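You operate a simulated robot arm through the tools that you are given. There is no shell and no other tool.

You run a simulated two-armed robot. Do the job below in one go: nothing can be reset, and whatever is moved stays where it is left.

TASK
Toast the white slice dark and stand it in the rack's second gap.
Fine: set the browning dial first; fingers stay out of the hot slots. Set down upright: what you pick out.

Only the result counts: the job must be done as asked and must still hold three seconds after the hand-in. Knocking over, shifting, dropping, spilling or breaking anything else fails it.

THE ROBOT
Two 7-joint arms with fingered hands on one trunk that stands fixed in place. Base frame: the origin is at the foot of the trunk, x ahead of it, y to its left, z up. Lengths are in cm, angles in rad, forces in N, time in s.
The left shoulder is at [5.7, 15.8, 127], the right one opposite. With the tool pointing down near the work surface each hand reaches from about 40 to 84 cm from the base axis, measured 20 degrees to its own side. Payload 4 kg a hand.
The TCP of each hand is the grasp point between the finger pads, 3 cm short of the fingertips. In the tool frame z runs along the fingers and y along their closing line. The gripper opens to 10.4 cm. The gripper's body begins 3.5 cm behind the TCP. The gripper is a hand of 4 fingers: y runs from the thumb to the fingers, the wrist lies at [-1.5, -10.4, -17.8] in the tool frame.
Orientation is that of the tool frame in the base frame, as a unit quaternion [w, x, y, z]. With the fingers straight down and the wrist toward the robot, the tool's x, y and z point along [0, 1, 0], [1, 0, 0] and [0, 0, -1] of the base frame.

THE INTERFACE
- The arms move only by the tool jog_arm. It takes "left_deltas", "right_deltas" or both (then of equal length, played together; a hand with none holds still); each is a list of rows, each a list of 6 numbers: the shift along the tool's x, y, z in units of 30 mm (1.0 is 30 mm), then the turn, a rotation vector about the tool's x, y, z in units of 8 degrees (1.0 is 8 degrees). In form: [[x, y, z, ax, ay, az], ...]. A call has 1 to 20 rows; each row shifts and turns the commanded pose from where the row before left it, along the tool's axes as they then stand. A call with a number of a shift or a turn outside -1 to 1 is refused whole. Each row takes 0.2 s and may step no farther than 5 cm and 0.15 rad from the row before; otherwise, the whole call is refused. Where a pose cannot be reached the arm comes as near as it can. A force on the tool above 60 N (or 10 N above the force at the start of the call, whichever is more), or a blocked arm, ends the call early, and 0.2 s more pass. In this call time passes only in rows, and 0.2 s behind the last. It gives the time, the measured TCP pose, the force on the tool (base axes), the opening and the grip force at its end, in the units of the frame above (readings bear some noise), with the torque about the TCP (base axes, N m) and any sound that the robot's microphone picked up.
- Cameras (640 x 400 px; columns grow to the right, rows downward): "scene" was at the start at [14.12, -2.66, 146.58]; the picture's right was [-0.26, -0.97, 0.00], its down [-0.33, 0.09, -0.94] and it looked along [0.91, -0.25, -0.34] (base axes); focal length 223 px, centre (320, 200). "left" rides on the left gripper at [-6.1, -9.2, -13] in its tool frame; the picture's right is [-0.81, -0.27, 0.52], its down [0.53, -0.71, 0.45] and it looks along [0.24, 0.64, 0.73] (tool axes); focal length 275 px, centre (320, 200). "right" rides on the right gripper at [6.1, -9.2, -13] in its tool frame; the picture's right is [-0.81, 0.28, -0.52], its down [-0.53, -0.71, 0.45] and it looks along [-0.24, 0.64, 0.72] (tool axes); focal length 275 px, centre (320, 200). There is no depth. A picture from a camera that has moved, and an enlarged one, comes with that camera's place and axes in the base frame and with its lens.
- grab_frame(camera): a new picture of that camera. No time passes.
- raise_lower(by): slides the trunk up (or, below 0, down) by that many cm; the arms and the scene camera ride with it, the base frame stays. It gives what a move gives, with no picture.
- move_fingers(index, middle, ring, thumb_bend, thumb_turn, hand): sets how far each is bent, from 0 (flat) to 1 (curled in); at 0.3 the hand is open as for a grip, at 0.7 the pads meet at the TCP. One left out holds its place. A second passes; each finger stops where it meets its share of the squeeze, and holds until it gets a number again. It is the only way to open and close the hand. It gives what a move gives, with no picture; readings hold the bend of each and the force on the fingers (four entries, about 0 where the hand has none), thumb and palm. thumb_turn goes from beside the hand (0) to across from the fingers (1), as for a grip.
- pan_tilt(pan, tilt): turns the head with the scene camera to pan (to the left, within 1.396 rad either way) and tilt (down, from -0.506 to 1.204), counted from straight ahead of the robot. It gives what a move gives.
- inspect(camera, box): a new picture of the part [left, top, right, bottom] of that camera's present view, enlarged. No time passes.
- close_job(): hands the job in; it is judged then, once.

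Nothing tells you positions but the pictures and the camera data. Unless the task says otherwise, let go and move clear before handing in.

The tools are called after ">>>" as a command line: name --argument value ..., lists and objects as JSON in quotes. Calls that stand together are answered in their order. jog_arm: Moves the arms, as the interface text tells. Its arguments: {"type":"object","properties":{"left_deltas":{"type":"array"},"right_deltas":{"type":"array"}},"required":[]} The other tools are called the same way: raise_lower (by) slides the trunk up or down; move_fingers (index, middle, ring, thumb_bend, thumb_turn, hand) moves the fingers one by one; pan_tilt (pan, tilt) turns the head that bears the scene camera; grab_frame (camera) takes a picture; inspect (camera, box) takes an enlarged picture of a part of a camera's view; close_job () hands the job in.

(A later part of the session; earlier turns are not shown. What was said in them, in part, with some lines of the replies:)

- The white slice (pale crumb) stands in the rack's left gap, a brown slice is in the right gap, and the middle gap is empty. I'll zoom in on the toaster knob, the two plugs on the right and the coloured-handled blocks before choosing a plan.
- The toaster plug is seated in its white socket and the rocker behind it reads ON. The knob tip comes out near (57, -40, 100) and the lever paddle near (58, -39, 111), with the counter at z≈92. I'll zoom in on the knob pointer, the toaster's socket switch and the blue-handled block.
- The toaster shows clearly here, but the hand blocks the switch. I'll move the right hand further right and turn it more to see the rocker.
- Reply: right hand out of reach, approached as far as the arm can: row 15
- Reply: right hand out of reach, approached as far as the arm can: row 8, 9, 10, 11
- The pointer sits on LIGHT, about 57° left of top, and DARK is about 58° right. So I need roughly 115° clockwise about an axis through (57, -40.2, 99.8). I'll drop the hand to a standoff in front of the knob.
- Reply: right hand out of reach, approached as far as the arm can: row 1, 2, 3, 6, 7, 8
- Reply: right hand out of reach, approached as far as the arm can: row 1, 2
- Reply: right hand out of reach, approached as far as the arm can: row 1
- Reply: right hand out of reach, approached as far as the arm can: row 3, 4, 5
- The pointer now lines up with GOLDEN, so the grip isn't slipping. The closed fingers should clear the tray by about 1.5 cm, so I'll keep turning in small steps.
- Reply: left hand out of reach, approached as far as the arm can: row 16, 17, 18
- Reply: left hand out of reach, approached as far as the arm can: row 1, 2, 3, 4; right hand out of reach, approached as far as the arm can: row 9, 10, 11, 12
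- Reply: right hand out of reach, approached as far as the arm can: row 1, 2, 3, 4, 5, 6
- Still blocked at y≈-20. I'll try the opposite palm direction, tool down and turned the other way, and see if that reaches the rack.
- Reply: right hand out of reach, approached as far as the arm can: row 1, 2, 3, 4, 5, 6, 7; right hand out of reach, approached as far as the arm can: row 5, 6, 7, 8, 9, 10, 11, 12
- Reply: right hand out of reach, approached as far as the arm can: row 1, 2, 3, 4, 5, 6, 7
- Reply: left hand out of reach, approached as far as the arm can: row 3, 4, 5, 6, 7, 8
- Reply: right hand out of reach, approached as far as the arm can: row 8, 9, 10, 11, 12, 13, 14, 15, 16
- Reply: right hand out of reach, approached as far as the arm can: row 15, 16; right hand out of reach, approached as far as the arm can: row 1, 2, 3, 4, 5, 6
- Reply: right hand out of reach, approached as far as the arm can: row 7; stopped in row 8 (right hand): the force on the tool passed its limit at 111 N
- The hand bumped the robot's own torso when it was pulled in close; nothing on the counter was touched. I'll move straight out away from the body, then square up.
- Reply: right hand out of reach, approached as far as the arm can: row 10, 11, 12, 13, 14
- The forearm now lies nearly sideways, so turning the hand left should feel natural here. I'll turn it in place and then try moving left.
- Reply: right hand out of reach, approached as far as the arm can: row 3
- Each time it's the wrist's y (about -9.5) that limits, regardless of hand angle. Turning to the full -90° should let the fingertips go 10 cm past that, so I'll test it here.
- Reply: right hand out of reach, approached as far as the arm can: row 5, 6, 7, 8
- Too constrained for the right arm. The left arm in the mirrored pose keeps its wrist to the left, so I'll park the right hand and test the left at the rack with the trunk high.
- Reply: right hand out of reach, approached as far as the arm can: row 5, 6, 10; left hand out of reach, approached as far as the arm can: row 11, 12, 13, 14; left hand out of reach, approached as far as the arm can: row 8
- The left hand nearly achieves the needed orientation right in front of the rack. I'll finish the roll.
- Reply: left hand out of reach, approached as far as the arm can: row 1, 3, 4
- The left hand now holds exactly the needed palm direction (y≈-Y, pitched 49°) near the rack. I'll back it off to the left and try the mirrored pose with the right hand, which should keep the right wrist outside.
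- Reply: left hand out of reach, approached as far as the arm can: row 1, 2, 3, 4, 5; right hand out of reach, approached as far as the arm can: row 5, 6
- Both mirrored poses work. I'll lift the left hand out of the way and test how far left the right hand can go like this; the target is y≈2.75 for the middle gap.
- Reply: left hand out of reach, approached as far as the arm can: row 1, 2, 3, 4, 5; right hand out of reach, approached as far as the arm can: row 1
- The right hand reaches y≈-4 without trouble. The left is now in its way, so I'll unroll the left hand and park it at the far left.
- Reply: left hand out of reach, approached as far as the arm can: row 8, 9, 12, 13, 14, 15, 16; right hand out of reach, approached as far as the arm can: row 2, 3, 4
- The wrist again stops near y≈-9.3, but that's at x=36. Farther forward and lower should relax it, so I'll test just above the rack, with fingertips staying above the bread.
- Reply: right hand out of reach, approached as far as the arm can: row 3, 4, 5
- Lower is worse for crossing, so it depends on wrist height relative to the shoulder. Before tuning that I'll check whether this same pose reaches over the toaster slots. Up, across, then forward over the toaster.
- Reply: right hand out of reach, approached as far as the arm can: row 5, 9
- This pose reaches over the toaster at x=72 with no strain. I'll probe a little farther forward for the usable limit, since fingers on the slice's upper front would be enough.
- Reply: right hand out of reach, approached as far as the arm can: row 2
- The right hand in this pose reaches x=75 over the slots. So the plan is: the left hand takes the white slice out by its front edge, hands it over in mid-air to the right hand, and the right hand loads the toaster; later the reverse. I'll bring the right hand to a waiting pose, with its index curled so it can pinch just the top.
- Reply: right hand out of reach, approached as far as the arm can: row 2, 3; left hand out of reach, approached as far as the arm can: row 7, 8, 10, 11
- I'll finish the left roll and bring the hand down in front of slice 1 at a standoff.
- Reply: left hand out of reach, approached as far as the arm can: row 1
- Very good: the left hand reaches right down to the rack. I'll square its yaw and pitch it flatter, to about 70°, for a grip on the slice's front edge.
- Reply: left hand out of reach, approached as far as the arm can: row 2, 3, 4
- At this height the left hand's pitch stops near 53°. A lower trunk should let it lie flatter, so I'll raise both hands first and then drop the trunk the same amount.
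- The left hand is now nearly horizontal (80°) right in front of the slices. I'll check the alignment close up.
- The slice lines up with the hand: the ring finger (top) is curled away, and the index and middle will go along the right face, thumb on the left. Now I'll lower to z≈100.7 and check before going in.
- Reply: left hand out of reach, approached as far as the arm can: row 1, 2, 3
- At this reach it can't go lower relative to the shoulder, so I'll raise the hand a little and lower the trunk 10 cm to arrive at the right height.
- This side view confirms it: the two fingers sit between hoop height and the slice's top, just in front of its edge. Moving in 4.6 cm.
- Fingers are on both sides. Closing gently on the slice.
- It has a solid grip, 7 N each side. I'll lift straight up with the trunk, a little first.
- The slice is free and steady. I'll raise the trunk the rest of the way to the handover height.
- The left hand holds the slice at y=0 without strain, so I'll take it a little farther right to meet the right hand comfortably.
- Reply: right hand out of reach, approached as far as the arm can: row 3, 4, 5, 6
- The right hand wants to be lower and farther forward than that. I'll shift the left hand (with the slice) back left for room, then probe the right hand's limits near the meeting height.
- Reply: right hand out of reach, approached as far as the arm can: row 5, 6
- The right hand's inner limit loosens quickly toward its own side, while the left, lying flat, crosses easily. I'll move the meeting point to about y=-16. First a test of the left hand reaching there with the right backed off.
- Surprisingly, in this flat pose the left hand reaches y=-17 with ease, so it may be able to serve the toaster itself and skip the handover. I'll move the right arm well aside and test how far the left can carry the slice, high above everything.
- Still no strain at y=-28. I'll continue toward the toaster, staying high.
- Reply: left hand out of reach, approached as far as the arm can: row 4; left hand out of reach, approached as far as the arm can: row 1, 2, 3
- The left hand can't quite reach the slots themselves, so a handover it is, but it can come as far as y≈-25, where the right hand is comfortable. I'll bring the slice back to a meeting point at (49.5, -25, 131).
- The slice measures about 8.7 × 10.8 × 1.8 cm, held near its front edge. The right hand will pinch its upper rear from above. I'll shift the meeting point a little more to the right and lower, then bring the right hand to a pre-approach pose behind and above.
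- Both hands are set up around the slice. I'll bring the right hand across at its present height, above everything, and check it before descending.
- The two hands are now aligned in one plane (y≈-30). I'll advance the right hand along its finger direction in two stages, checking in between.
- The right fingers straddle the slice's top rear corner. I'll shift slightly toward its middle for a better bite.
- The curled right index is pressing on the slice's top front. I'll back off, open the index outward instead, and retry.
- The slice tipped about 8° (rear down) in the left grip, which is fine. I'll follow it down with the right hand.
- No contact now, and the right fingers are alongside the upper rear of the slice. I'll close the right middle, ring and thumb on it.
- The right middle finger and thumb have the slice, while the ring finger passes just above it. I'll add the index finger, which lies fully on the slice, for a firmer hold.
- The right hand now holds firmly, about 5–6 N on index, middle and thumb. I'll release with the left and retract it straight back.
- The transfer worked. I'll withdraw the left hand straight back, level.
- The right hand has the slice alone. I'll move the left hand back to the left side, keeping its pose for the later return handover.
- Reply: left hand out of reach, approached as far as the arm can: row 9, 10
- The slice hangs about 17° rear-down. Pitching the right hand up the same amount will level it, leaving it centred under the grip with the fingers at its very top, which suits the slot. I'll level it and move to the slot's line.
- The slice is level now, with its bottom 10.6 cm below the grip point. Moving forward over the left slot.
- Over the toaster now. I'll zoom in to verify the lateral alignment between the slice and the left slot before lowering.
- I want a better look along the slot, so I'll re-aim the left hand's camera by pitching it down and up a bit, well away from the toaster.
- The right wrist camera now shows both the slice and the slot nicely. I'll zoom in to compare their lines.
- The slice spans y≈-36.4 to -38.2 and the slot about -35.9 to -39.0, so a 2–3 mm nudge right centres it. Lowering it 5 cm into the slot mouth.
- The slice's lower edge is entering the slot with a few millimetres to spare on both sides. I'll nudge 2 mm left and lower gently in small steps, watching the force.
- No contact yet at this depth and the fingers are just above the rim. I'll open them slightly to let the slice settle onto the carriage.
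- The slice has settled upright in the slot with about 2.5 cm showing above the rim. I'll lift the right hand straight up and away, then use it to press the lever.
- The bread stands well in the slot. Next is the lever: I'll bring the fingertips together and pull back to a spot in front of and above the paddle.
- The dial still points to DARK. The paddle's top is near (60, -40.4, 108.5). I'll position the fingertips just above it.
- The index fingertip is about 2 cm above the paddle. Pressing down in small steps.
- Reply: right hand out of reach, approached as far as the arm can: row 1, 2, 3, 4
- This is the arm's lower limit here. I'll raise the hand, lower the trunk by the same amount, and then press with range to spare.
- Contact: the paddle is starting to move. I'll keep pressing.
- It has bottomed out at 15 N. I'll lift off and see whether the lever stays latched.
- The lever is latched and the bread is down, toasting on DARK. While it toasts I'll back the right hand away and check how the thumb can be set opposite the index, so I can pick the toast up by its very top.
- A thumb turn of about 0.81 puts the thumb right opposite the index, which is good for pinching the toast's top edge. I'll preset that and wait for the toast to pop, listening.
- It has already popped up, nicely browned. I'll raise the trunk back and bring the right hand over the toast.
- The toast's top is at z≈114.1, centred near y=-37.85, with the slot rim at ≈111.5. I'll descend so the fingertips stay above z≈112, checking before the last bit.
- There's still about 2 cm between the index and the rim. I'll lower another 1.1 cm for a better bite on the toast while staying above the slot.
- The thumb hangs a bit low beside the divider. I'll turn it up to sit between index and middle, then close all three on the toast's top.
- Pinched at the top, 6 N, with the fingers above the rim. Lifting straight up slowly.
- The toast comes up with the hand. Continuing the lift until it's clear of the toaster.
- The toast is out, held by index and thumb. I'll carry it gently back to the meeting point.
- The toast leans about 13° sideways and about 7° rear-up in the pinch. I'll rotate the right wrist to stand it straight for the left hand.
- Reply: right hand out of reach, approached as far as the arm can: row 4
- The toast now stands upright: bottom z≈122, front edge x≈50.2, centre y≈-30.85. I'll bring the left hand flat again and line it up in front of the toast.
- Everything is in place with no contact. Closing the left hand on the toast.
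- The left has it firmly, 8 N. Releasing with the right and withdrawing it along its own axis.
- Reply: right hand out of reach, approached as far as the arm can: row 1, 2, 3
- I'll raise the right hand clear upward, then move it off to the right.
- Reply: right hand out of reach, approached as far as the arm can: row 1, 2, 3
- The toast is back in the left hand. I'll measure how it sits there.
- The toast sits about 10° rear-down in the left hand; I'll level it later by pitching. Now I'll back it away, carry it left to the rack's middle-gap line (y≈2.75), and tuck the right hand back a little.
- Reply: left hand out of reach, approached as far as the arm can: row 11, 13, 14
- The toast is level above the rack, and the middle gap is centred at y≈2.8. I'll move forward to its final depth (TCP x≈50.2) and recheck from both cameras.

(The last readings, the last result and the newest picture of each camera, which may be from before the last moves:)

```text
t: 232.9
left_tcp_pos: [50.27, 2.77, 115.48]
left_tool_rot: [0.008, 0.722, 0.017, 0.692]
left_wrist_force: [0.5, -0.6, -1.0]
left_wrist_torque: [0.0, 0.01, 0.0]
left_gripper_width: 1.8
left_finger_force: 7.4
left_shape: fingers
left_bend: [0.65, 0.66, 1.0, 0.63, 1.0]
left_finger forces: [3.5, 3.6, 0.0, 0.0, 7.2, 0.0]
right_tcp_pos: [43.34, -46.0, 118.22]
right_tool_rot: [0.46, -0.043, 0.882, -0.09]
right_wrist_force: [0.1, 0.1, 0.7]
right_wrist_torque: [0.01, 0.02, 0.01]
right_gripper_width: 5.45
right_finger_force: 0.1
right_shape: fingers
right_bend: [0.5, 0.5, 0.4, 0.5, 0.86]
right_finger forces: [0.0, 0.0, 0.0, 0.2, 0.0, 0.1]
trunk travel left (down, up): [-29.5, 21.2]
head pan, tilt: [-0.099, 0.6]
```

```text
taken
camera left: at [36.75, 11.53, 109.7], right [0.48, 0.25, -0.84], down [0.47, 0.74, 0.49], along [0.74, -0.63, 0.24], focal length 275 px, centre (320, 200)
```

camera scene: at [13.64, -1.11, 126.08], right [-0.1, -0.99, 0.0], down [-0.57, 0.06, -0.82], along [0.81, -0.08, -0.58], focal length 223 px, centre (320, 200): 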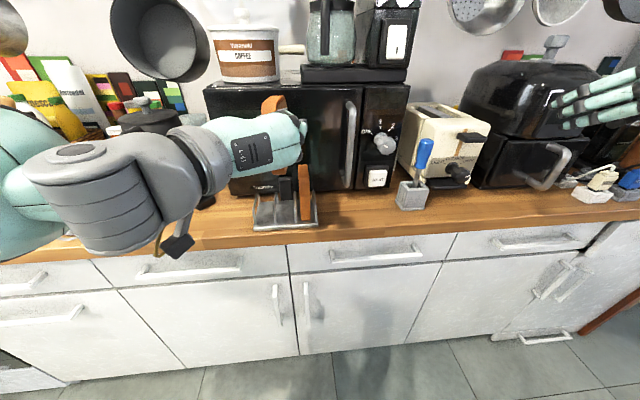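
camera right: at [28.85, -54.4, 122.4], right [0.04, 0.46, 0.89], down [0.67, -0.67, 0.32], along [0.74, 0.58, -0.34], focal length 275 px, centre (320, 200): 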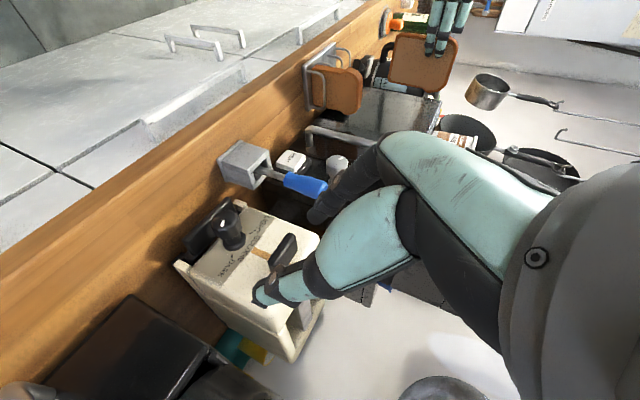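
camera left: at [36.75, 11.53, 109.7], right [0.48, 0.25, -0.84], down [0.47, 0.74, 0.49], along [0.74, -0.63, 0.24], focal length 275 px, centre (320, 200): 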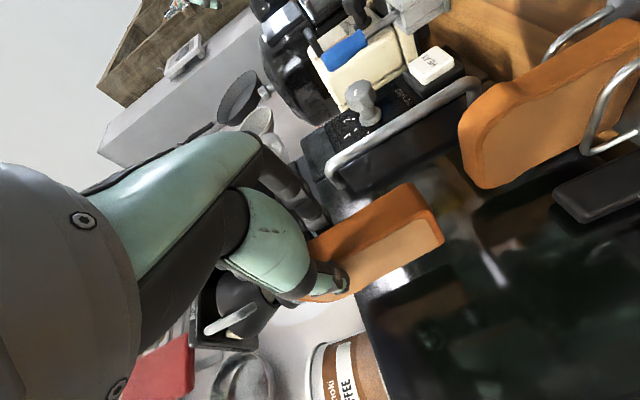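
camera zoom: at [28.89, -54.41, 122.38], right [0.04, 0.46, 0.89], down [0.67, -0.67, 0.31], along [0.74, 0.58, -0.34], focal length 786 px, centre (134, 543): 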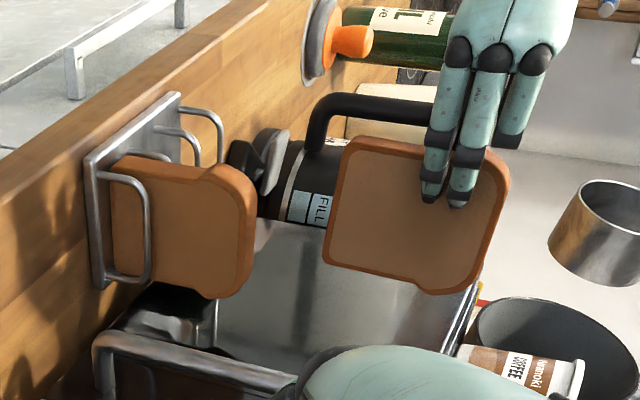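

>>> jog_arm --left_deltas '[[0, -0.05, 0, 0, 0, 0]]'

>>> raise_lower --by -9

>>> inspect --camera "scene" --box '[230, 50, 340, 200]'

>>> inspect --camera "right" --box '[310, 0, 500, 140]'

>>> grab_frame --camera "left"

```text
t: 233.3
left_tcp_pos: [50.26, 2.98, 115.65]
left_tool_rot: [0.008, 0.72, 0.018, 0.693]
left_wrist_force: [0.3, 0.4, -0.2]
left_wrist_torque: [-0.02, 0.02, 0.02]
left_gripper_width: 1.82
left_finger_force: 7.7
left_shape: fingers
left_bend: [0.65, 0.66, 1.0, 0.63, 1.0]
left_finger forces: [3.5, 3.6, 0.1, 0.1, 7.2, 0.0]
right_tcp_pos: [43.04, -45.98, 118.28]
right_tool_rot: [0.46, -0.042, 0.882, -0.091]
right_wrist_force: [0.4, -0.3, -0.6]
right_wrist_torque: [0.02, -0.01, -0.01]
right_gripper_width: 5.44
right_finger_force: 0.1
right_shape: fingers
right_bend: [0.5, 0.5, 0.4, 0.5, 0.86]
right_finger forces: [0.0, 0.1, 0.1, 0.0, 0.1, 0.0]
trunk travel left (down, up): [-29.5, 21.2]
head pan, tilt: [-0.099, 0.6]
```

```text
t: 234.6
left_tcp_pos: [50.27, 2.98, 106.71]
left_tool_rot: [0.008, 0.721, 0.016, 0.693]
left_wrist_force: [0.0, -0.1, -0.1]
left_wrist_torque: [0.01, 0.03, 0.0]
left_gripper_width: 1.82
left_finger_force: 6.8
left_shape: fingers
left_bend: [0.65, 0.66, 1.0, 0.63, 1.0]
left_finger forces: [3.4, 3.6, 0.0, 0.1, 7.3, 0.0]
right_tcp_pos: [43.13, -45.96, 109.35]
right_tool_rot: [0.46, -0.043, 0.882, -0.09]
right_wrist_force: [0.4, 1.0, -0.2]
right_wrist_torque: [-0.02, 0.0, -0.04]
right_gripper_width: 5.48
right_finger_force: 0.0
right_shape: fingers
right_bend: [0.5, 0.5, 0.4, 0.5, 0.86]
right_finger forces: [0.0, 0.1, 0.1, 0.1, 0.1, 0.0]
trunk travel left (down, up): [-20.5, 30.2]
head pan, tilt: [-0.099, 0.6]
```

```text
2.67 times, centred on (285, 125) of scene
camera zoom: at [13.52, -1.11, 117.17], right [-0.1, -0.99, 0.0], down [-0.57, 0.06, -0.82], along [0.81, -0.08, -0.58], focal length 594 px, centre (413, 400)
```

zoom: 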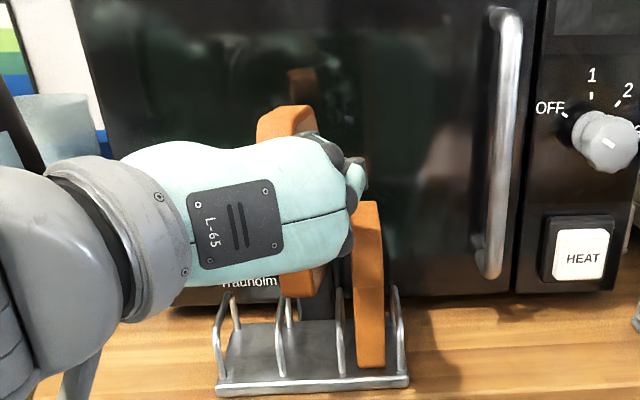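

```text
2.86 times, centred on (405, 70) of right
camera zoom: at [28.83, -54.4, 113.5], right [0.04, 0.46, 0.89], down [0.67, -0.67, 0.32], along [0.74, 0.58, -0.34], focal length 786 px, centre (77, 571)
```

zoom: 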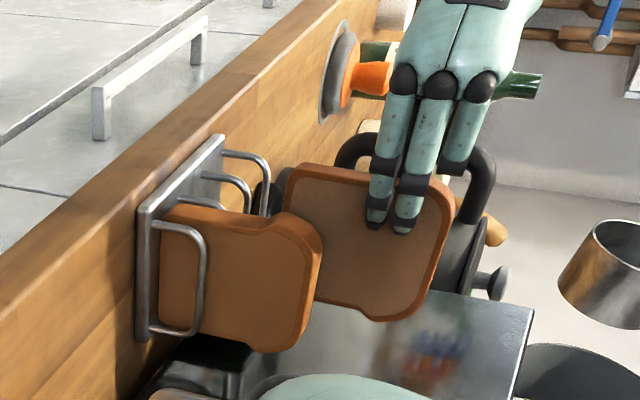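

```text
taken
camera left: at [36.71, 11.82, 100.87], right [0.48, 0.25, -0.84], down [0.47, 0.74, 0.49], along [0.74, -0.63, 0.24], focal length 275 px, centre (320, 200)
```

left: 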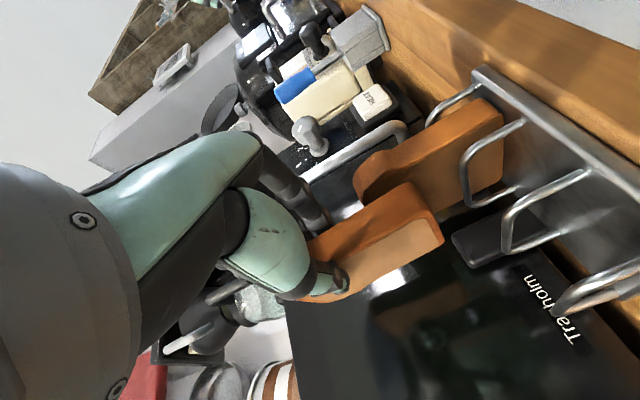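

Well aligned with the middle gap; I'll make a 2 mm correction and lower in between the hoops.

>>> jog_arm --left_deltas '[[0, 0.07, 0, 0, 0, 0]]'

>>> raise_lower --by -4.5

>>> inspect --camera "scene" --box '[230, 40, 340, 180]'

>>> inspect --camera "right" --box '[310, 0, 500, 140]'

>>> inspect --camera "left" --box '[280, 60, 540, 330]'

```text
t: 235.0
left_tcp_pos: [50.22, 2.71, 106.66]
left_tool_rot: [0.008, 0.721, 0.016, 0.693]
left_wrist_force: [-0.8, -0.2, -1.3]
left_wrist_torque: [0.0, 0.02, 0.0]
left_gripper_width: 1.8
left_finger_force: 6.9
left_shape: fingers
left_bend: [0.65, 0.66, 1.0, 0.63, 1.0]
left_finger forces: [3.5, 3.6, 0.0, 0.1, 7.2, 0.0]
right_tcp_pos: [43.14, -45.93, 109.25]
right_tool_rot: [0.46, -0.042, 0.882, -0.091]
right_wrist_force: [-0.5, 1.0, -0.2]
right_wrist_torque: [-0.02, 0.01, -0.01]
right_gripper_width: 5.47
right_finger_force: 0.0
right_shape: fingers
right_bend: [0.5, 0.5, 0.4, 0.5, 0.86]
right_finger forces: [0.0, 0.1, 0.0, 0.0, 0.1, 0.0]
trunk travel left (down, up): [-20.5, 30.2]
head pan, tilt: [-0.099, 0.6]
```

```text
t: 235.8
left_tcp_pos: [50.26, 2.8, 102.22]
left_tool_rot: [0.008, 0.721, 0.017, 0.692]
left_wrist_force: [-0.5, 0.3, 0.8]
left_wrist_torque: [0.03, 0.03, 0.03]
left_gripper_width: 1.85
left_finger_force: 7.3
left_shape: fingers
left_bend: [0.65, 0.66, 1.0, 0.63, 1.0]
left_finger forces: [3.8, 3.8, 0.0, 0.0, 7.6, 0.0]
right_tcp_pos: [43.14, -45.95, 104.8]
right_tool_rot: [0.459, -0.043, 0.882, -0.091]
right_wrist_force: [0.2, -0.2, 0.2]
right_wrist_torque: [0.01, 0.01, 0.01]
right_gripper_width: 5.45
right_finger_force: 0.1
right_shape: fingers
right_bend: [0.5, 0.5, 0.4, 0.5, 0.86]
right_finger forces: [0.0, 0.0, 0.0, 0.1, 0.0, 0.1]
trunk travel left (down, up): [-16.0, 34.7]
head pan, tilt: [-0.099, 0.6]
```

```text
2.86 times, centred on (285, 110) of scene
camera zoom: at [13.46, -1.11, 112.64], right [-0.1, -0.99, 0.0], down [-0.57, 0.06, -0.82], along [0.81, -0.08, -0.58], focal length 636 px, centre (420, 457)
```

zoom: 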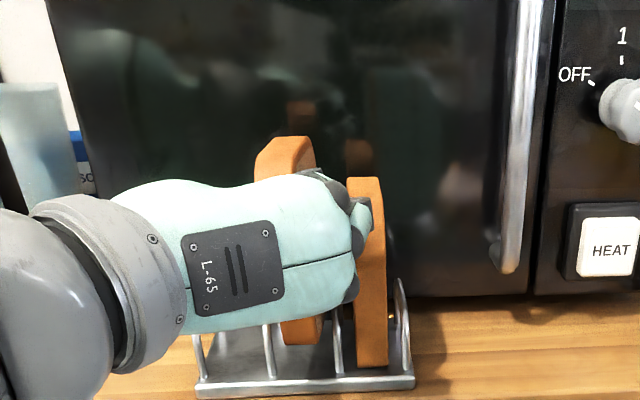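

```text
2.86 times, centred on (405, 70) of right
camera zoom: at [28.83, -54.4, 108.97], right [0.04, 0.46, 0.89], down [0.67, -0.67, 0.32], along [0.74, 0.58, -0.34], focal length 786 px, centre (77, 571)
```

zoom: 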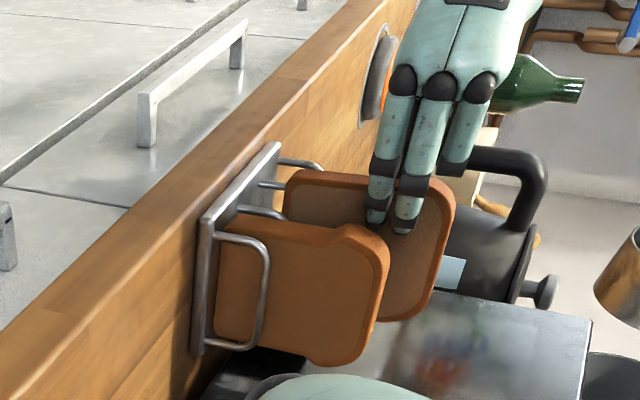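

```text
1.48 times, centred on (410, 195) of left
camera zoom: at [36.7, 11.66, 96.35], right [0.48, 0.25, -0.84], down [0.47, 0.74, 0.49], along [0.74, -0.63, 0.24], focal length 408 px, centre (187, 207)
```

zoom: 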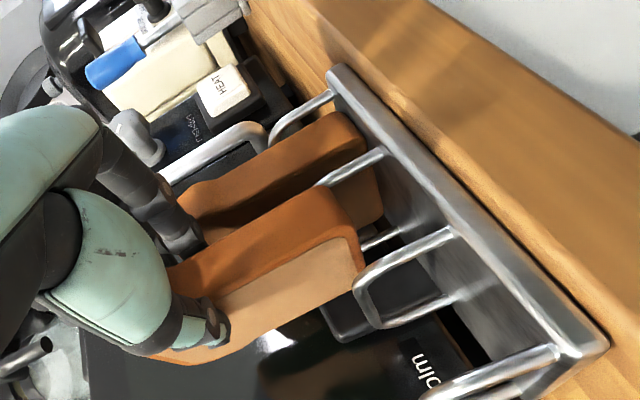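

The toast is going down cleanly between the second and third hoops. Lowering the last couple of centimetres.

>>> raise_lower --by -2

>>> inspect --camera "scene" --box '[230, 30, 340, 170]'

>>> inspect --camera "right" --box '[310, 0, 500, 140]'

>>> inspect --camera "left" --box '[280, 60, 540, 330]'

```text
t: 236.5
left_tcp_pos: [50.22, 2.81, 100.08]
left_tool_rot: [0.007, 0.721, 0.017, 0.693]
left_wrist_force: [-0.3, 0.8, -0.6]
left_wrist_torque: [0.02, 0.03, -0.01]
left_gripper_width: 1.81
left_finger_force: 7.3
left_shape: fingers
left_bend: [0.65, 0.66, 1.0, 0.63, 1.0]
left_finger forces: [3.8, 3.8, 0.1, 0.0, 7.7, 0.0]
right_tcp_pos: [43.03, -45.99, 102.91]
right_tool_rot: [0.46, -0.042, 0.882, -0.09]
right_wrist_force: [0.0, -0.2, -0.2]
right_wrist_torque: [-0.01, 0.03, 0.0]
right_gripper_width: 5.48
right_finger_force: 0.0
right_shape: fingers
right_bend: [0.5, 0.5, 0.4, 0.5, 0.86]
right_finger forces: [0.1, 0.0, 0.0, 0.0, 0.0, 0.0]
trunk travel left (down, up): [-14.0, 36.7]
head pan, tilt: [-0.099, 0.6]
```

```text
2.86 times, centred on (285, 100) of scene
camera zoom: at [13.42, -1.1, 110.61], right [-0.1, -0.99, 0.0], down [-0.57, 0.06, -0.82], along [0.81, -0.08, -0.58], focal length 636 px, centre (420, 486)
```

zoom: 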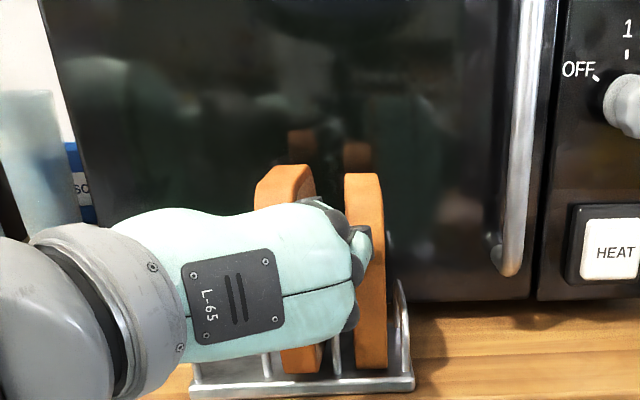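

```text
2.86 times, centred on (405, 70) of right
camera zoom: at [28.81, -54.39, 106.94], right [0.04, 0.46, 0.89], down [0.67, -0.67, 0.32], along [0.74, 0.58, -0.34], focal length 786 px, centre (77, 571)
```

zoom: 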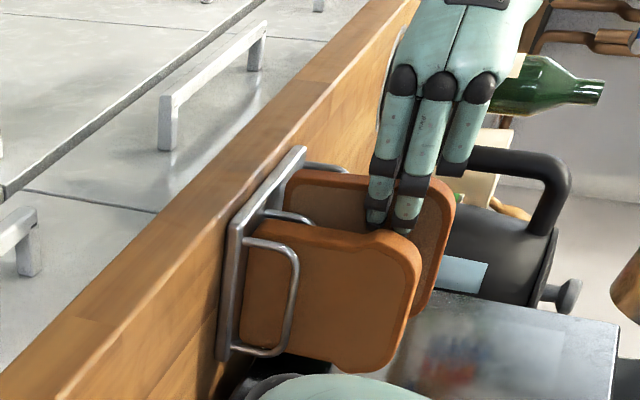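

```text
1.48 times, centred on (410, 195) of left
camera zoom: at [36.69, 11.66, 94.32], right [0.48, 0.25, -0.84], down [0.47, 0.74, 0.49], along [0.74, -0.63, 0.24], focal length 408 px, centre (187, 207)
```

zoom: 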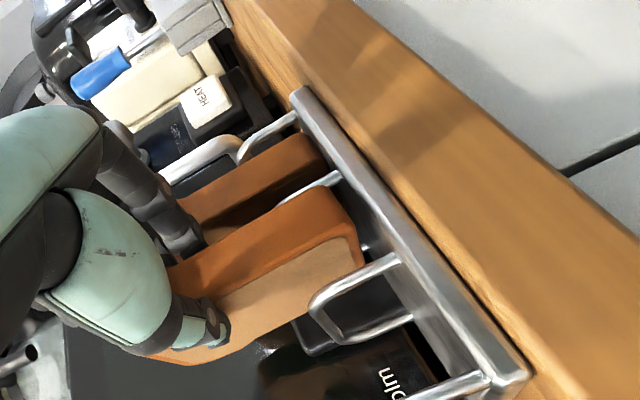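

>>> jog_arm --left_deltas '[[-0.12, 0, 0, 0, 0, 0], [-0.12, 0, 0, 0, 0, 0]]'

>>> inspect --camera "scene" --box '[260, 90, 330, 170]'

>>> inspect --camera "left" --box '[280, 60, 540, 330]'

```text
t: 237.1
left_tcp_pos: [50.24, 2.82, 99.88]
left_tool_rot: [0.007, 0.723, 0.017, 0.691]
left_wrist_force: [-0.2, -0.1, -0.3]
left_wrist_torque: [0.02, 0.0, 0.01]
left_gripper_width: 1.82
left_finger_force: 7.1
left_shape: fingers
left_bend: [0.65, 0.66, 1.0, 0.63, 1.0]
left_finger forces: [3.8, 3.8, 0.0, 0.0, 7.7, 0.0]
left hand out of reach, approached as far as the arm can: row 2
right_tcp_pos: [43.1, -45.97, 102.8]
right_tool_rot: [0.46, -0.042, 0.882, -0.091]
right_wrist_force: [-0.5, -1.0, 0.2]
right_wrist_torque: [-0.02, 0.02, 0.0]
right_gripper_width: 5.48
right_finger_force: 0.0
right_shape: fingers
right_bend: [0.5, 0.5, 0.4, 0.5, 0.86]
right_finger forces: [0.0, 0.0, 0.1, 0.1, 0.1, 0.0]
trunk travel left (down, up): [-14.0, 36.7]
head pan, tilt: [-0.099, 0.6]
```

```text
5.00 times, centred on (295, 130) of scene
camera zoom: at [13.43, -1.11, 110.62], right [-0.1, -0.99, 0.0], down [-0.57, 0.06, -0.82], along [0.81, -0.08, -0.58], focal length 1113 px, centre (445, 550)
```

zoom: 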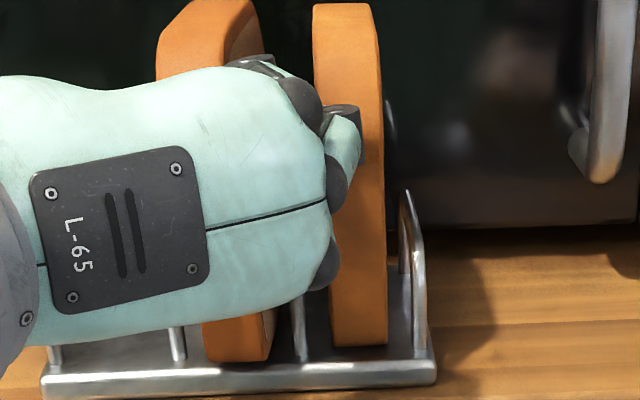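

```text
1.48 times, centred on (410, 195) of left
camera zoom: at [36.6, 11.66, 94.11], right [0.48, 0.25, -0.84], down [0.47, 0.74, 0.49], along [0.74, -0.63, 0.23], focal length 408 px, centre (187, 207)
```

zoom: 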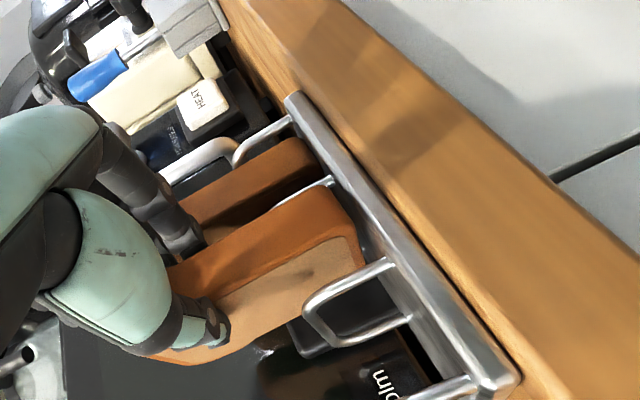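

>>> jog_arm --left_deltas '[[0.01, 0, 0.18, 0, 0, 0]]'

>>> raise_lower --by -0.5

>>> inspect --camera "left" --box '[380, 120, 520, 260]'

>>> inspect --camera "scene" --box '[260, 90, 330, 170]'

```text
t: 237.5
left_tcp_pos: [50.69, 2.84, 99.98]
left_tool_rot: [0.007, 0.722, 0.017, 0.691]
left_wrist_force: [-0.4, 0.2, 0.1]
left_wrist_torque: [0.0, 0.03, 0.03]
left_gripper_width: 1.79
left_finger_force: 7.5
left_shape: fingers
left_bend: [0.65, 0.66, 1.0, 0.63, 1.0]
left_finger forces: [3.9, 3.8, 0.1, 0.1, 7.6, 0.0]
right_tcp_pos: [43.03, -45.86, 102.81]
right_tool_rot: [0.46, -0.042, 0.882, -0.09]
right_wrist_force: [0.9, 0.9, 0.5]
right_wrist_torque: [0.01, 0.03, -0.03]
right_gripper_width: 5.47
right_finger_force: 0.1
right_shape: fingers
right_bend: [0.5, 0.5, 0.4, 0.5, 0.86]
right_finger forces: [0.0, 0.0, 0.0, 0.0, 0.0, 0.1]
trunk travel left (down, up): [-14.0, 36.7]
head pan, tilt: [-0.099, 0.6]
```

```text
t: 238.1
left_tcp_pos: [50.81, 2.97, 99.56]
left_tool_rot: [0.006, 0.723, 0.017, 0.691]
left_wrist_force: [0.2, -0.2, -0.4]
left_wrist_torque: [-0.01, 0.03, -0.01]
left_gripper_width: 1.84
left_finger_force: 7.5
left_shape: fingers
left_bend: [0.65, 0.66, 1.0, 0.63, 1.0]
left_finger forces: [3.8, 3.8, 0.0, 0.0, 7.7, 0.1]
right_tcp_pos: [43.09, -46.1, 102.27]
right_tool_rot: [0.46, -0.042, 0.882, -0.09]
right_wrist_force: [-0.2, -1.0, 0.0]
right_wrist_torque: [0.02, 0.0, -0.01]
right_gripper_width: 5.48
right_finger_force: 0.1
right_shape: fingers
right_bend: [0.5, 0.5, 0.4, 0.5, 0.86]
right_finger forces: [0.0, 0.0, 0.0, 0.0, 0.0, 0.0]
trunk travel left (down, up): [-13.5, 37.2]
head pan, tilt: [-0.099, 0.6]
```

```text
2.86 times, centred on (450, 190) of left
camera zoom: at [37.16, 11.74, 93.74], right [0.48, 0.25, -0.84], down [0.47, 0.74, 0.49], along [0.74, -0.63, 0.23], focal length 786 px, centre (-51, 229)
```

zoom: 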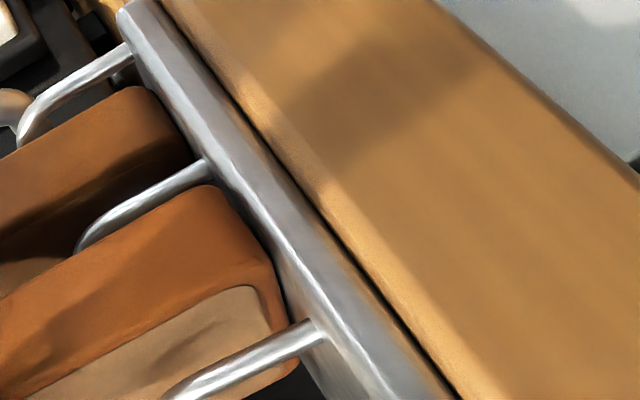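

```text
5.00 times, centred on (295, 130) of scene
camera zoom: at [13.43, -1.11, 110.11], right [-0.1, -0.99, 0.0], down [-0.57, 0.06, -0.82], along [0.81, -0.08, -0.58], focal length 1113 px, centre (445, 550)
```

zoom: 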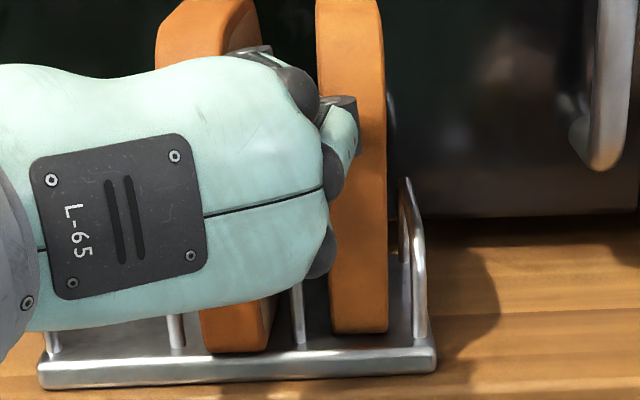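

The toast's base is level with the plate, standing between hoops two and three. I'll release gently: thumb out more, fingers only slightly so as not to touch the brown slice.

>>> move_fingers --hand "left" --index 0.6 --middle 0.6 --thumb_bend 0.5

>>> inspect --camera "scene" --box '[260, 90, 330, 170]'

>>> inspect --camera "right" --box '[310, 0, 500, 140]'

>>> inspect --camera "left" --box '[280, 60, 540, 330]'

```text
t: 239.1
left_tcp_pos: [50.72, 2.99, 99.5]
left_tool_rot: [0.007, 0.723, 0.018, 0.691]
left_wrist_force: [0.2, 0.0, 0.0]
left_wrist_torque: [0.01, -0.01, -0.04]
left_gripper_width: 3.84
left_finger_force: 0.0
left_shape: fingers
left_bend: [0.6, 0.6, 1.0, 0.5, 1.0]
left_finger forces: [0.0, 0.0, 0.1, 0.0, 0.0, 0.0]
right_tcp_pos: [43.07, -46.0, 102.37]
right_tool_rot: [0.459, -0.042, 0.883, -0.091]
right_wrist_force: [0.2, 0.1, -0.1]
right_wrist_torque: [0.0, -0.01, -0.01]
right_gripper_width: 5.47
right_finger_force: 0.1
right_shape: fingers
right_bend: [0.5, 0.5, 0.4, 0.5, 0.86]
right_finger forces: [0.0, 0.0, 0.0, 0.0, 0.0, 0.0]
trunk travel left (down, up): [-13.5, 37.2]
head pan, tilt: [-0.099, 0.6]
```

```text
5.00 times, centred on (295, 130) of scene
camera zoom: at [13.43, -1.11, 110.11], right [-0.1, -0.99, 0.0], down [-0.57, 0.06, -0.82], along [0.81, -0.08, -0.58], focal length 1113 px, centre (445, 550)
```

zoom: 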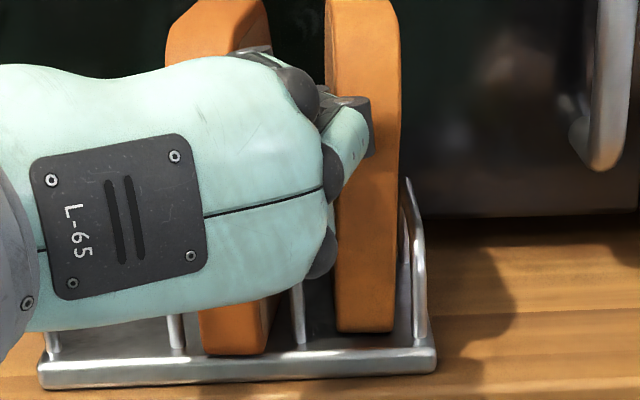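

```text
2.86 times, centred on (405, 70) of right
camera zoom: at [28.82, -54.4, 106.43], right [0.04, 0.46, 0.89], down [0.67, -0.67, 0.32], along [0.74, 0.58, -0.34], focal length 786 px, centre (77, 571)
```

zoom: 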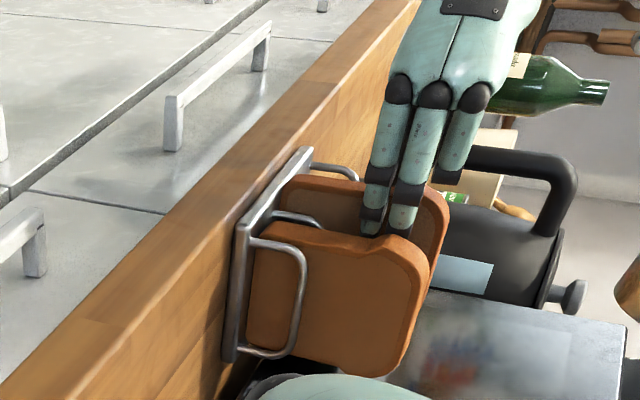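

```text
1.48 times, centred on (410, 195) of left
camera zoom: at [37.15, 11.73, 93.74], right [0.48, 0.25, -0.84], down [0.47, 0.74, 0.49], along [0.74, -0.63, 0.23], focal length 408 px, centre (187, 207)
```

zoom: 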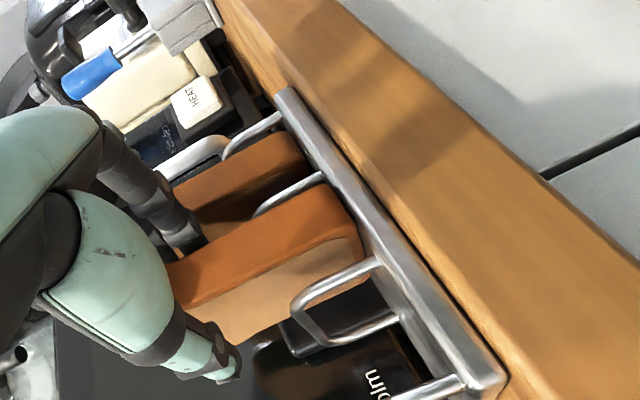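

My opening fingers nudged the brown slice so it leans slightly. I'll ease them back in a little, keeping the thumb open, so it can return upright, and look again.

>>> move_fingers --hand "left" --index 0.635 --middle 0.64 --thumb_bend 0.48

>>> inspect --camera "scene" --box '[260, 90, 330, 170]'

>>> inspect --camera "left" --box '[280, 60, 540, 330]'

```text
t: 240.1
left_tcp_pos: [50.66, 2.9, 99.63]
left_tool_rot: [0.007, 0.723, 0.017, 0.691]
left_wrist_force: [0.4, -0.1, 0.2]
left_wrist_torque: [0.0, -0.02, 0.0]
left_gripper_width: 3.73
left_finger_force: 0.1
left_shape: fingers
left_bend: [0.63, 0.64, 1.0, 0.48, 1.0]
left_finger forces: [0.0, 0.1, 0.0, 0.1, 0.0, 0.0]
right_tcp_pos: [43.18, -45.82, 102.26]
right_tool_rot: [0.46, -0.043, 0.882, -0.09]
right_wrist_force: [-1.0, 0.1, 0.4]
right_wrist_torque: [0.0, 0.0, 0.02]
right_gripper_width: 5.49
right_finger_force: 0.1
right_shape: fingers
right_bend: [0.5, 0.5, 0.4, 0.5, 0.86]
right_finger forces: [0.0, 0.0, 0.1, 0.0, 0.0, 0.0]
trunk travel left (down, up): [-13.5, 37.2]
head pan, tilt: [-0.099, 0.6]
```

```text
5.00 times, centred on (295, 130) of scene
camera zoom: at [13.43, -1.11, 110.11], right [-0.1, -0.99, 0.0], down [-0.57, 0.06, -0.82], along [0.81, -0.08, -0.58], focal length 1113 px, centre (445, 550)
```

zoom: 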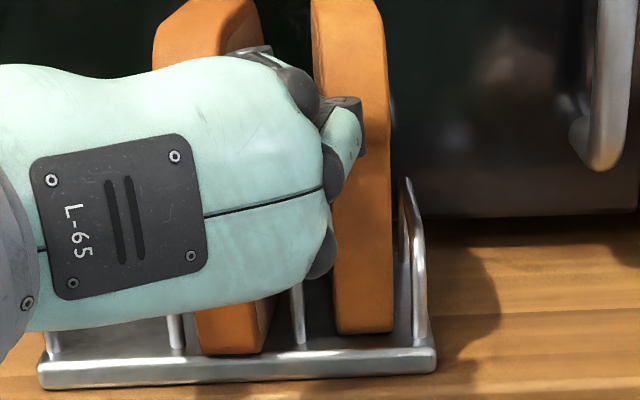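

```text
1.48 times, centred on (410, 195) of left
camera zoom: at [37.15, 11.73, 93.74], right [0.48, 0.25, -0.84], down [0.47, 0.74, 0.49], along [0.74, -0.63, 0.23], focal length 408 px, centre (187, 207)
```

zoom: 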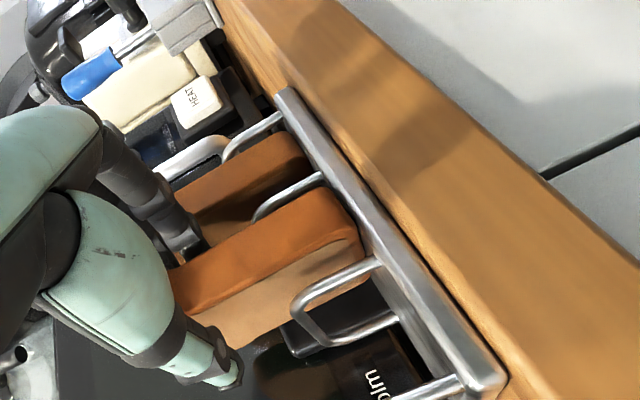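

Both slices now stand upright again. I'll withdraw the left hand slowly straight back.

>>> jog_arm --left_deltas '[[0.01, 0, -0.2, 0, 0, 0], [0.01, 0, -0.2, 0, 0, 0], [0.01, 0, -0.2, 0, 0, 0], [0.01, 0, -0.2, 0, 0, 0]]'

>>> inspect --camera "scene" --box '[260, 90, 330, 170]'

>>> inspect --camera "right" --box '[310, 0, 500, 140]'

```text
t: 241.1
left_tcp_pos: [48.21, 2.97, 99.68]
left_tool_rot: [0.006, 0.723, 0.017, 0.691]
left_wrist_force: [0.1, -1.1, -0.8]
left_wrist_torque: [-0.03, 0.0, 0.01]
left_gripper_width: 3.74
left_finger_force: 0.2
left_shape: fingers
left_bend: [0.63, 0.64, 1.0, 0.48, 1.0]
left_finger forces: [0.1, 0.0, 0.0, 0.0, 0.0, 0.0]
right_tcp_pos: [43.05, -45.88, 102.24]
right_tool_rot: [0.46, -0.043, 0.882, -0.091]
right_wrist_force: [0.1, 0.5, 0.3]
right_wrist_torque: [0.0, 0.0, -0.02]
right_gripper_width: 5.47
right_finger_force: 0.2
right_shape: fingers
right_bend: [0.5, 0.5, 0.4, 0.5, 0.86]
right_finger forces: [0.0, 0.0, 0.1, 0.0, 0.0, 0.0]
trunk travel left (down, up): [-13.5, 37.2]
head pan, tilt: [-0.099, 0.6]
```

```text
5.00 times, centred on (295, 130) of scene
camera zoom: at [13.42, -1.12, 110.11], right [-0.1, -0.99, 0.0], down [-0.57, 0.06, -0.82], along [0.81, -0.08, -0.58], focal length 1113 px, centre (445, 550)
```

zoom: 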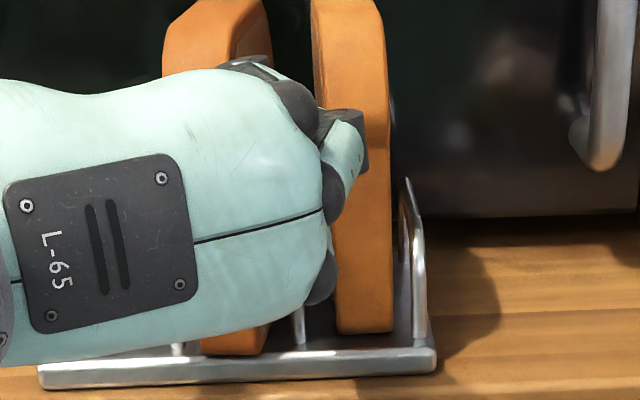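

```text
2.86 times, centred on (405, 70) of right
camera zoom: at [28.81, -54.4, 106.44], right [0.04, 0.46, 0.89], down [0.67, -0.67, 0.32], along [0.74, 0.58, -0.34], focal length 786 px, centre (77, 571)
```

zoom: 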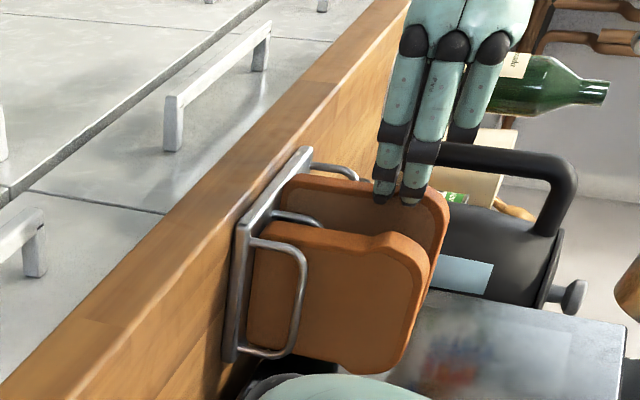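

Both slices are still upright. I'll keep backing out until the hand is well clear.

>>> jog_arm --left_deltas '[[0.01, 0, -0.3, 0, 0, 0], [0.01, 0, -0.4, 0, 0, 0], [0.02, 0, -0.6, 0, 0, 0], [0.02, 0, -0.6, 0, 0, 0]]'

>>> grab_frame --camera "scene"

>>> inspect --camera "scene" --box '[250, 80, 330, 180]'

>>> inspect --camera "right" --box '[310, 0, 500, 140]'

>>> grab_frame --camera "left"

```text
t: 242.1
left_tcp_pos: [44.18, 2.13, 100.79]
left_tool_rot: [0.006, 0.723, 0.016, 0.691]
left_wrist_force: [0.6, -0.4, 0.5]
left_wrist_torque: [-0.01, 0.0, 0.04]
left_gripper_width: 3.75
left_finger_force: 0.0
left_shape: fingers
left_bend: [0.63, 0.64, 1.0, 0.48, 1.0]
left_finger forces: [0.1, 0.0, 0.0, 0.0, 0.1, 0.0]
left hand out of reach, approached as far as the arm can: row 3, 4
right_tcp_pos: [42.97, -46.0, 102.22]
right_tool_rot: [0.46, -0.042, 0.882, -0.09]
right_wrist_force: [0.2, 0.2, 0.2]
right_wrist_torque: [0.0, -0.01, 0.0]
right_gripper_width: 5.47
right_finger_force: 0.2
right_shape: fingers
right_bend: [0.5, 0.5, 0.4, 0.5, 0.86]
right_finger forces: [0.1, 0.0, 0.1, 0.0, 0.0, 0.0]
trunk travel left (down, up): [-13.5, 37.2]
head pan, tilt: [-0.099, 0.6]
```

```text
taken
camera scene: at [13.43, -1.14, 110.11], right [-0.1, -0.99, 0.0], down [-0.57, 0.06, -0.82], along [0.81, -0.08, -0.58], focal length 223 px, centre (320, 200)
```

scene: 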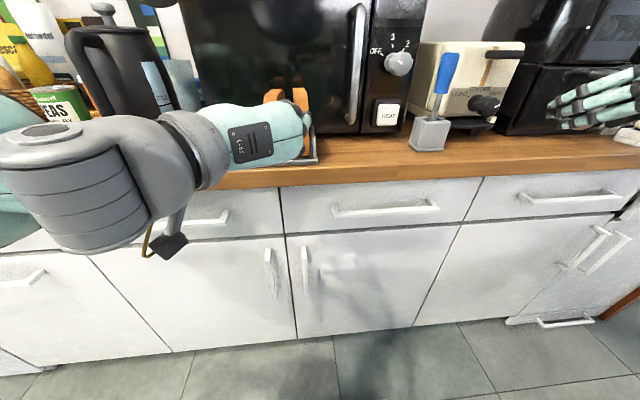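

```text
4.00 times, centred on (290, 130) of scene
camera zoom: at [13.43, -1.14, 110.11], right [-0.1, -0.99, 0.0], down [-0.57, 0.06, -0.82], along [0.81, -0.08, -0.58], focal length 890 px, centre (440, 480)
```

zoom: 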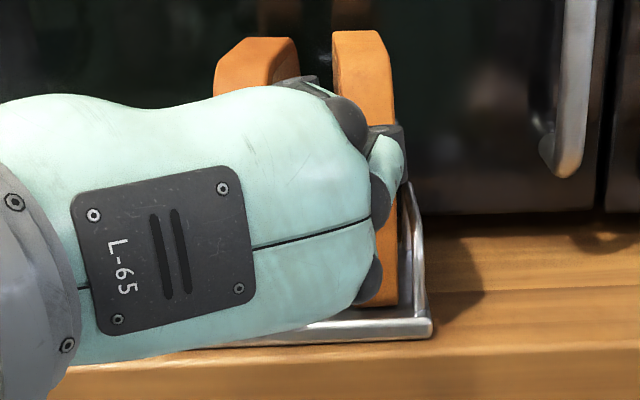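

```text
2.86 times, centred on (405, 70) of right
camera zoom: at [28.82, -54.43, 106.42], right [0.04, 0.46, 0.89], down [0.67, -0.67, 0.31], along [0.74, 0.58, -0.34], focal length 786 px, centre (77, 571)
```

zoom: 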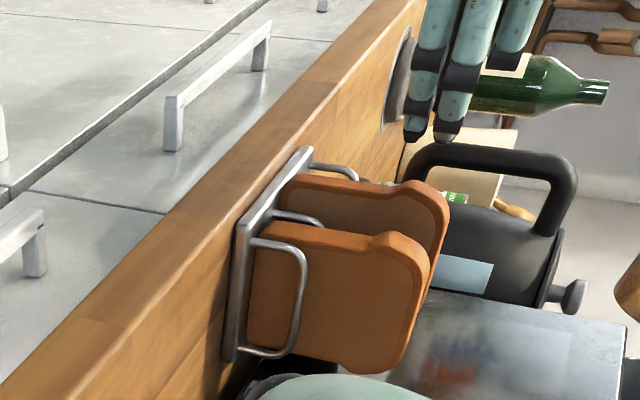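

```text
taken
camera left: at [30.62, 10.94, 95.01], right [0.48, 0.26, -0.84], down [0.47, 0.74, 0.49], along [0.74, -0.63, 0.23], focal length 275 px, centre (320, 200)
```

left: 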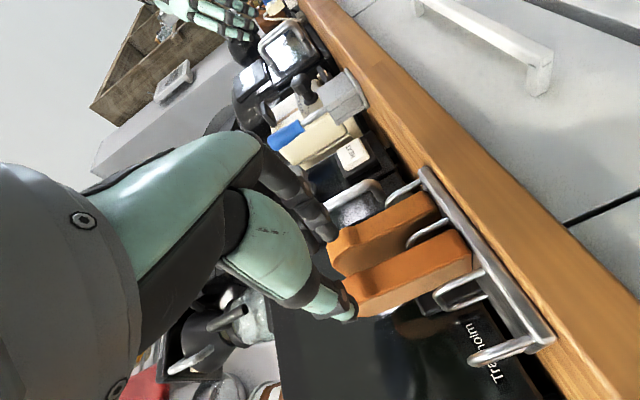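

The hand is clear of the rack. I'll raise the trunk to lift both hands away and inspect the result from above.

>>> raise_lower --by 25

>>> grab_frame --camera "scene"

>>> grab_frame --camera "left"

>>> grab_frame --camera "right"

```text
t: 244.6
left_tcp_pos: [44.22, 2.26, 125.67]
left_tool_rot: [0.007, 0.723, 0.017, 0.691]
left_wrist_force: [-0.4, -0.6, 0.4]
left_wrist_torque: [0.0, 0.03, 0.01]
left_gripper_width: 3.74
left_finger_force: 0.0
left_shape: fingers
left_bend: [0.63, 0.64, 1.0, 0.48, 1.0]
left_finger forces: [0.1, 0.0, 0.1, 0.0, 0.0, 0.0]
right_tcp_pos: [43.04, -45.97, 127.11]
right_tool_rot: [0.459, -0.042, 0.883, -0.09]
right_wrist_force: [-0.3, -0.6, -0.7]
right_wrist_torque: [-0.03, -0.02, -0.02]
right_gripper_width: 5.48
right_finger_force: 0.1
right_shape: fingers
right_bend: [0.5, 0.5, 0.4, 0.5, 0.86]
right_finger forces: [0.0, 0.1, 0.0, 0.1, 0.0, 0.1]
trunk travel left (down, up): [-38.5, 12.2]
head pan, tilt: [-0.099, 0.6]
```

```text
taken
camera scene: at [13.76, -1.11, 135.05], right [-0.1, -0.99, 0.0], down [-0.57, 0.06, -0.82], along [0.81, -0.08, -0.58], focal length 223 px, centre (320, 200)
```

scene: 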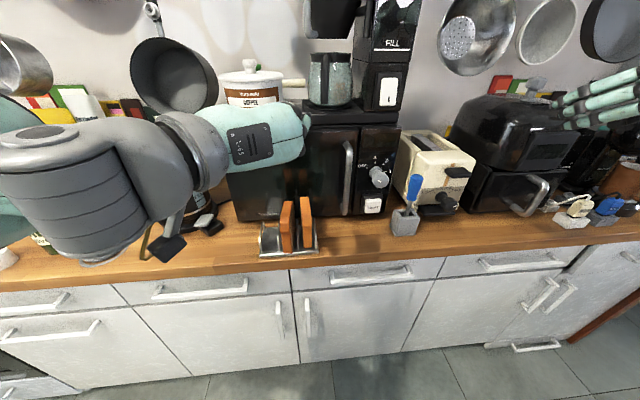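

```text
taken
camera left: at [30.68, 10.99, 119.93], right [0.48, 0.26, -0.84], down [0.47, 0.74, 0.49], along [0.74, -0.63, 0.23], focal length 275 px, centre (320, 200)
```

left: 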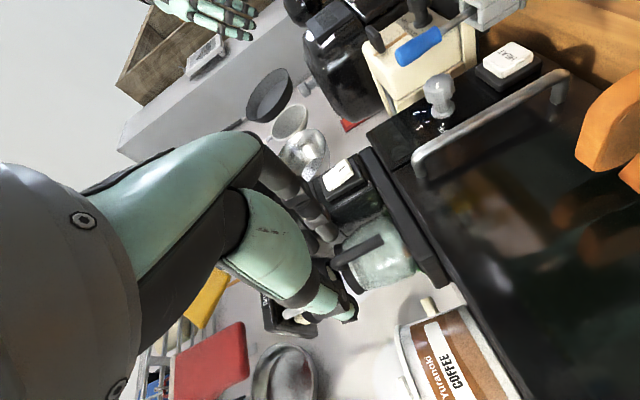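

```text
taken
camera right: at [28.85, -54.4, 131.36], right [0.04, 0.46, 0.89], down [0.67, -0.67, 0.31], along [0.74, 0.58, -0.34], focal length 275 px, centre (320, 200)
```

right: 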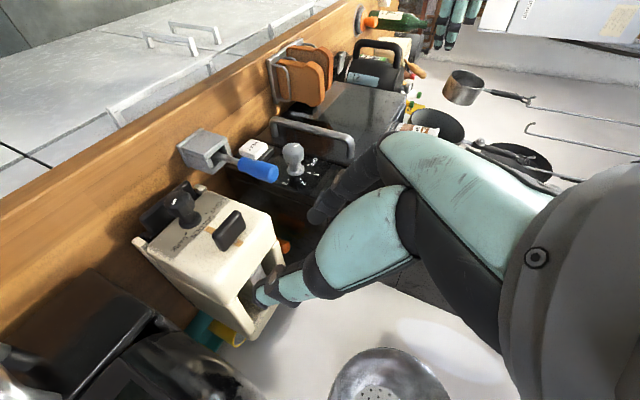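

>>> inspect --camera "scene" --box '[240, 180, 340, 270]'

>>> inspect --camera "scene" --box '[385, 115, 485, 245]'

>>> inspect --camera "right" --box '[255, 30, 375, 120]'

```text
4.44 times, centred on (290, 225) of scene
camera zoom: at [13.76, -1.11, 135.05], right [-0.1, -0.99, 0.0], down [-0.57, 0.06, -0.82], along [0.81, -0.08, -0.58], focal length 989 px, centre (453, 89)
```

zoom: 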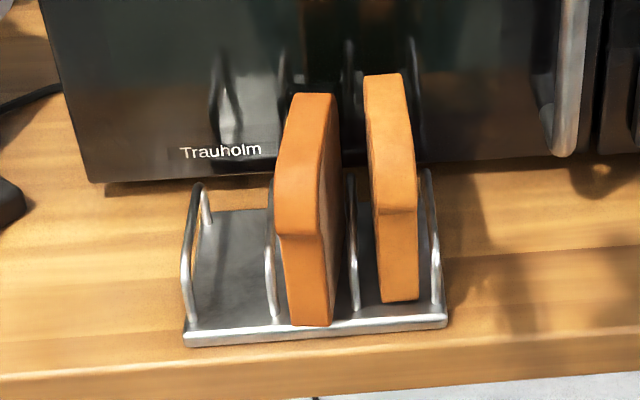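

```text
3.08 times, centred on (435, 180) of scene
camera zoom: at [13.76, -1.11, 135.05], right [-0.1, -0.99, 0.0], down [-0.57, 0.06, -0.82], along [0.81, -0.08, -0.58], focal length 685 px, centre (-34, 262)
```

zoom: 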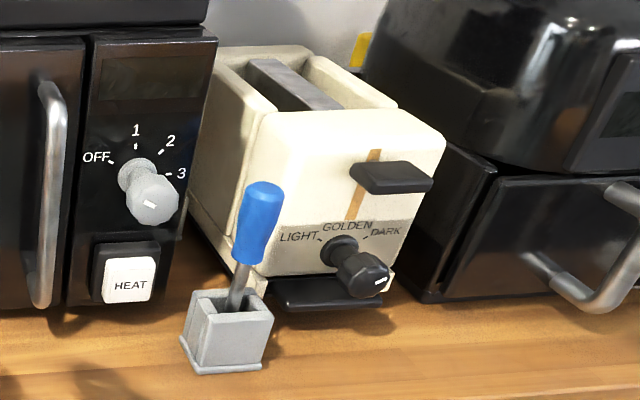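

```text
4.44 times, centred on (315, 75) of right
camera zoom: at [28.85, -54.4, 131.36], right [0.04, 0.46, 0.89], down [0.67, -0.67, 0.31], along [0.74, 0.58, -0.34], focal length 1224 px, centre (342, 756)
```

zoom: 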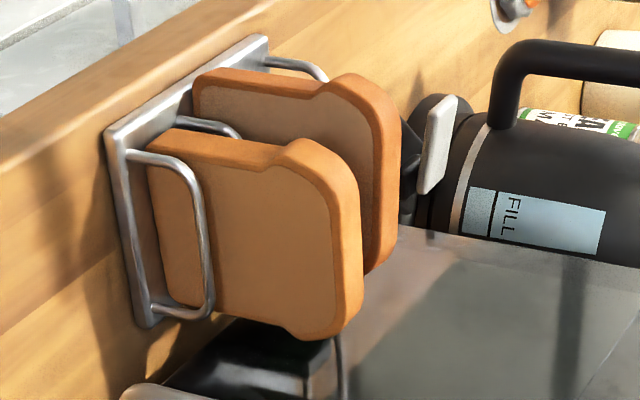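

The toast stands upright in the rack's middle (second) gap, browned, with the brown slice still standing in the third gap. The dial is on DARK, the toaster is empty with its lever up, and both hands are clear, so I'm handing in.

>>> close_job

```text
The job is handed in.
```

I toasted the white slice with the dial on DARK and stood it upright in the rack's second (middle) gap. The job is handed in, and I have no result back yet.

- **Toasting:** I set the dial to DARK before loading the bread. The lever latched, and the slice had popped up browned on both faces within about 10 seconds. I judged how dark it is from the pictures only.
- **Hot slots:** After toasting I pinched only the top edge of the toast, keeping the fingertips above the slot rim.
- **Brown slice:** As I let go of the toast, my fingers nudged the brown slice in the third gap. It leaned a few degrees and then stood upright again, possibly 1–2 mm from where it was. In the last pictures it still stands in its gap.
- **Self-contact:** Early on, the right hand bumped the robot's own torso while I was testing its reach. Nothing on the counter was touched.

In the final pictures the toaster is empty with its lever up, and both hands are clear of the counter.
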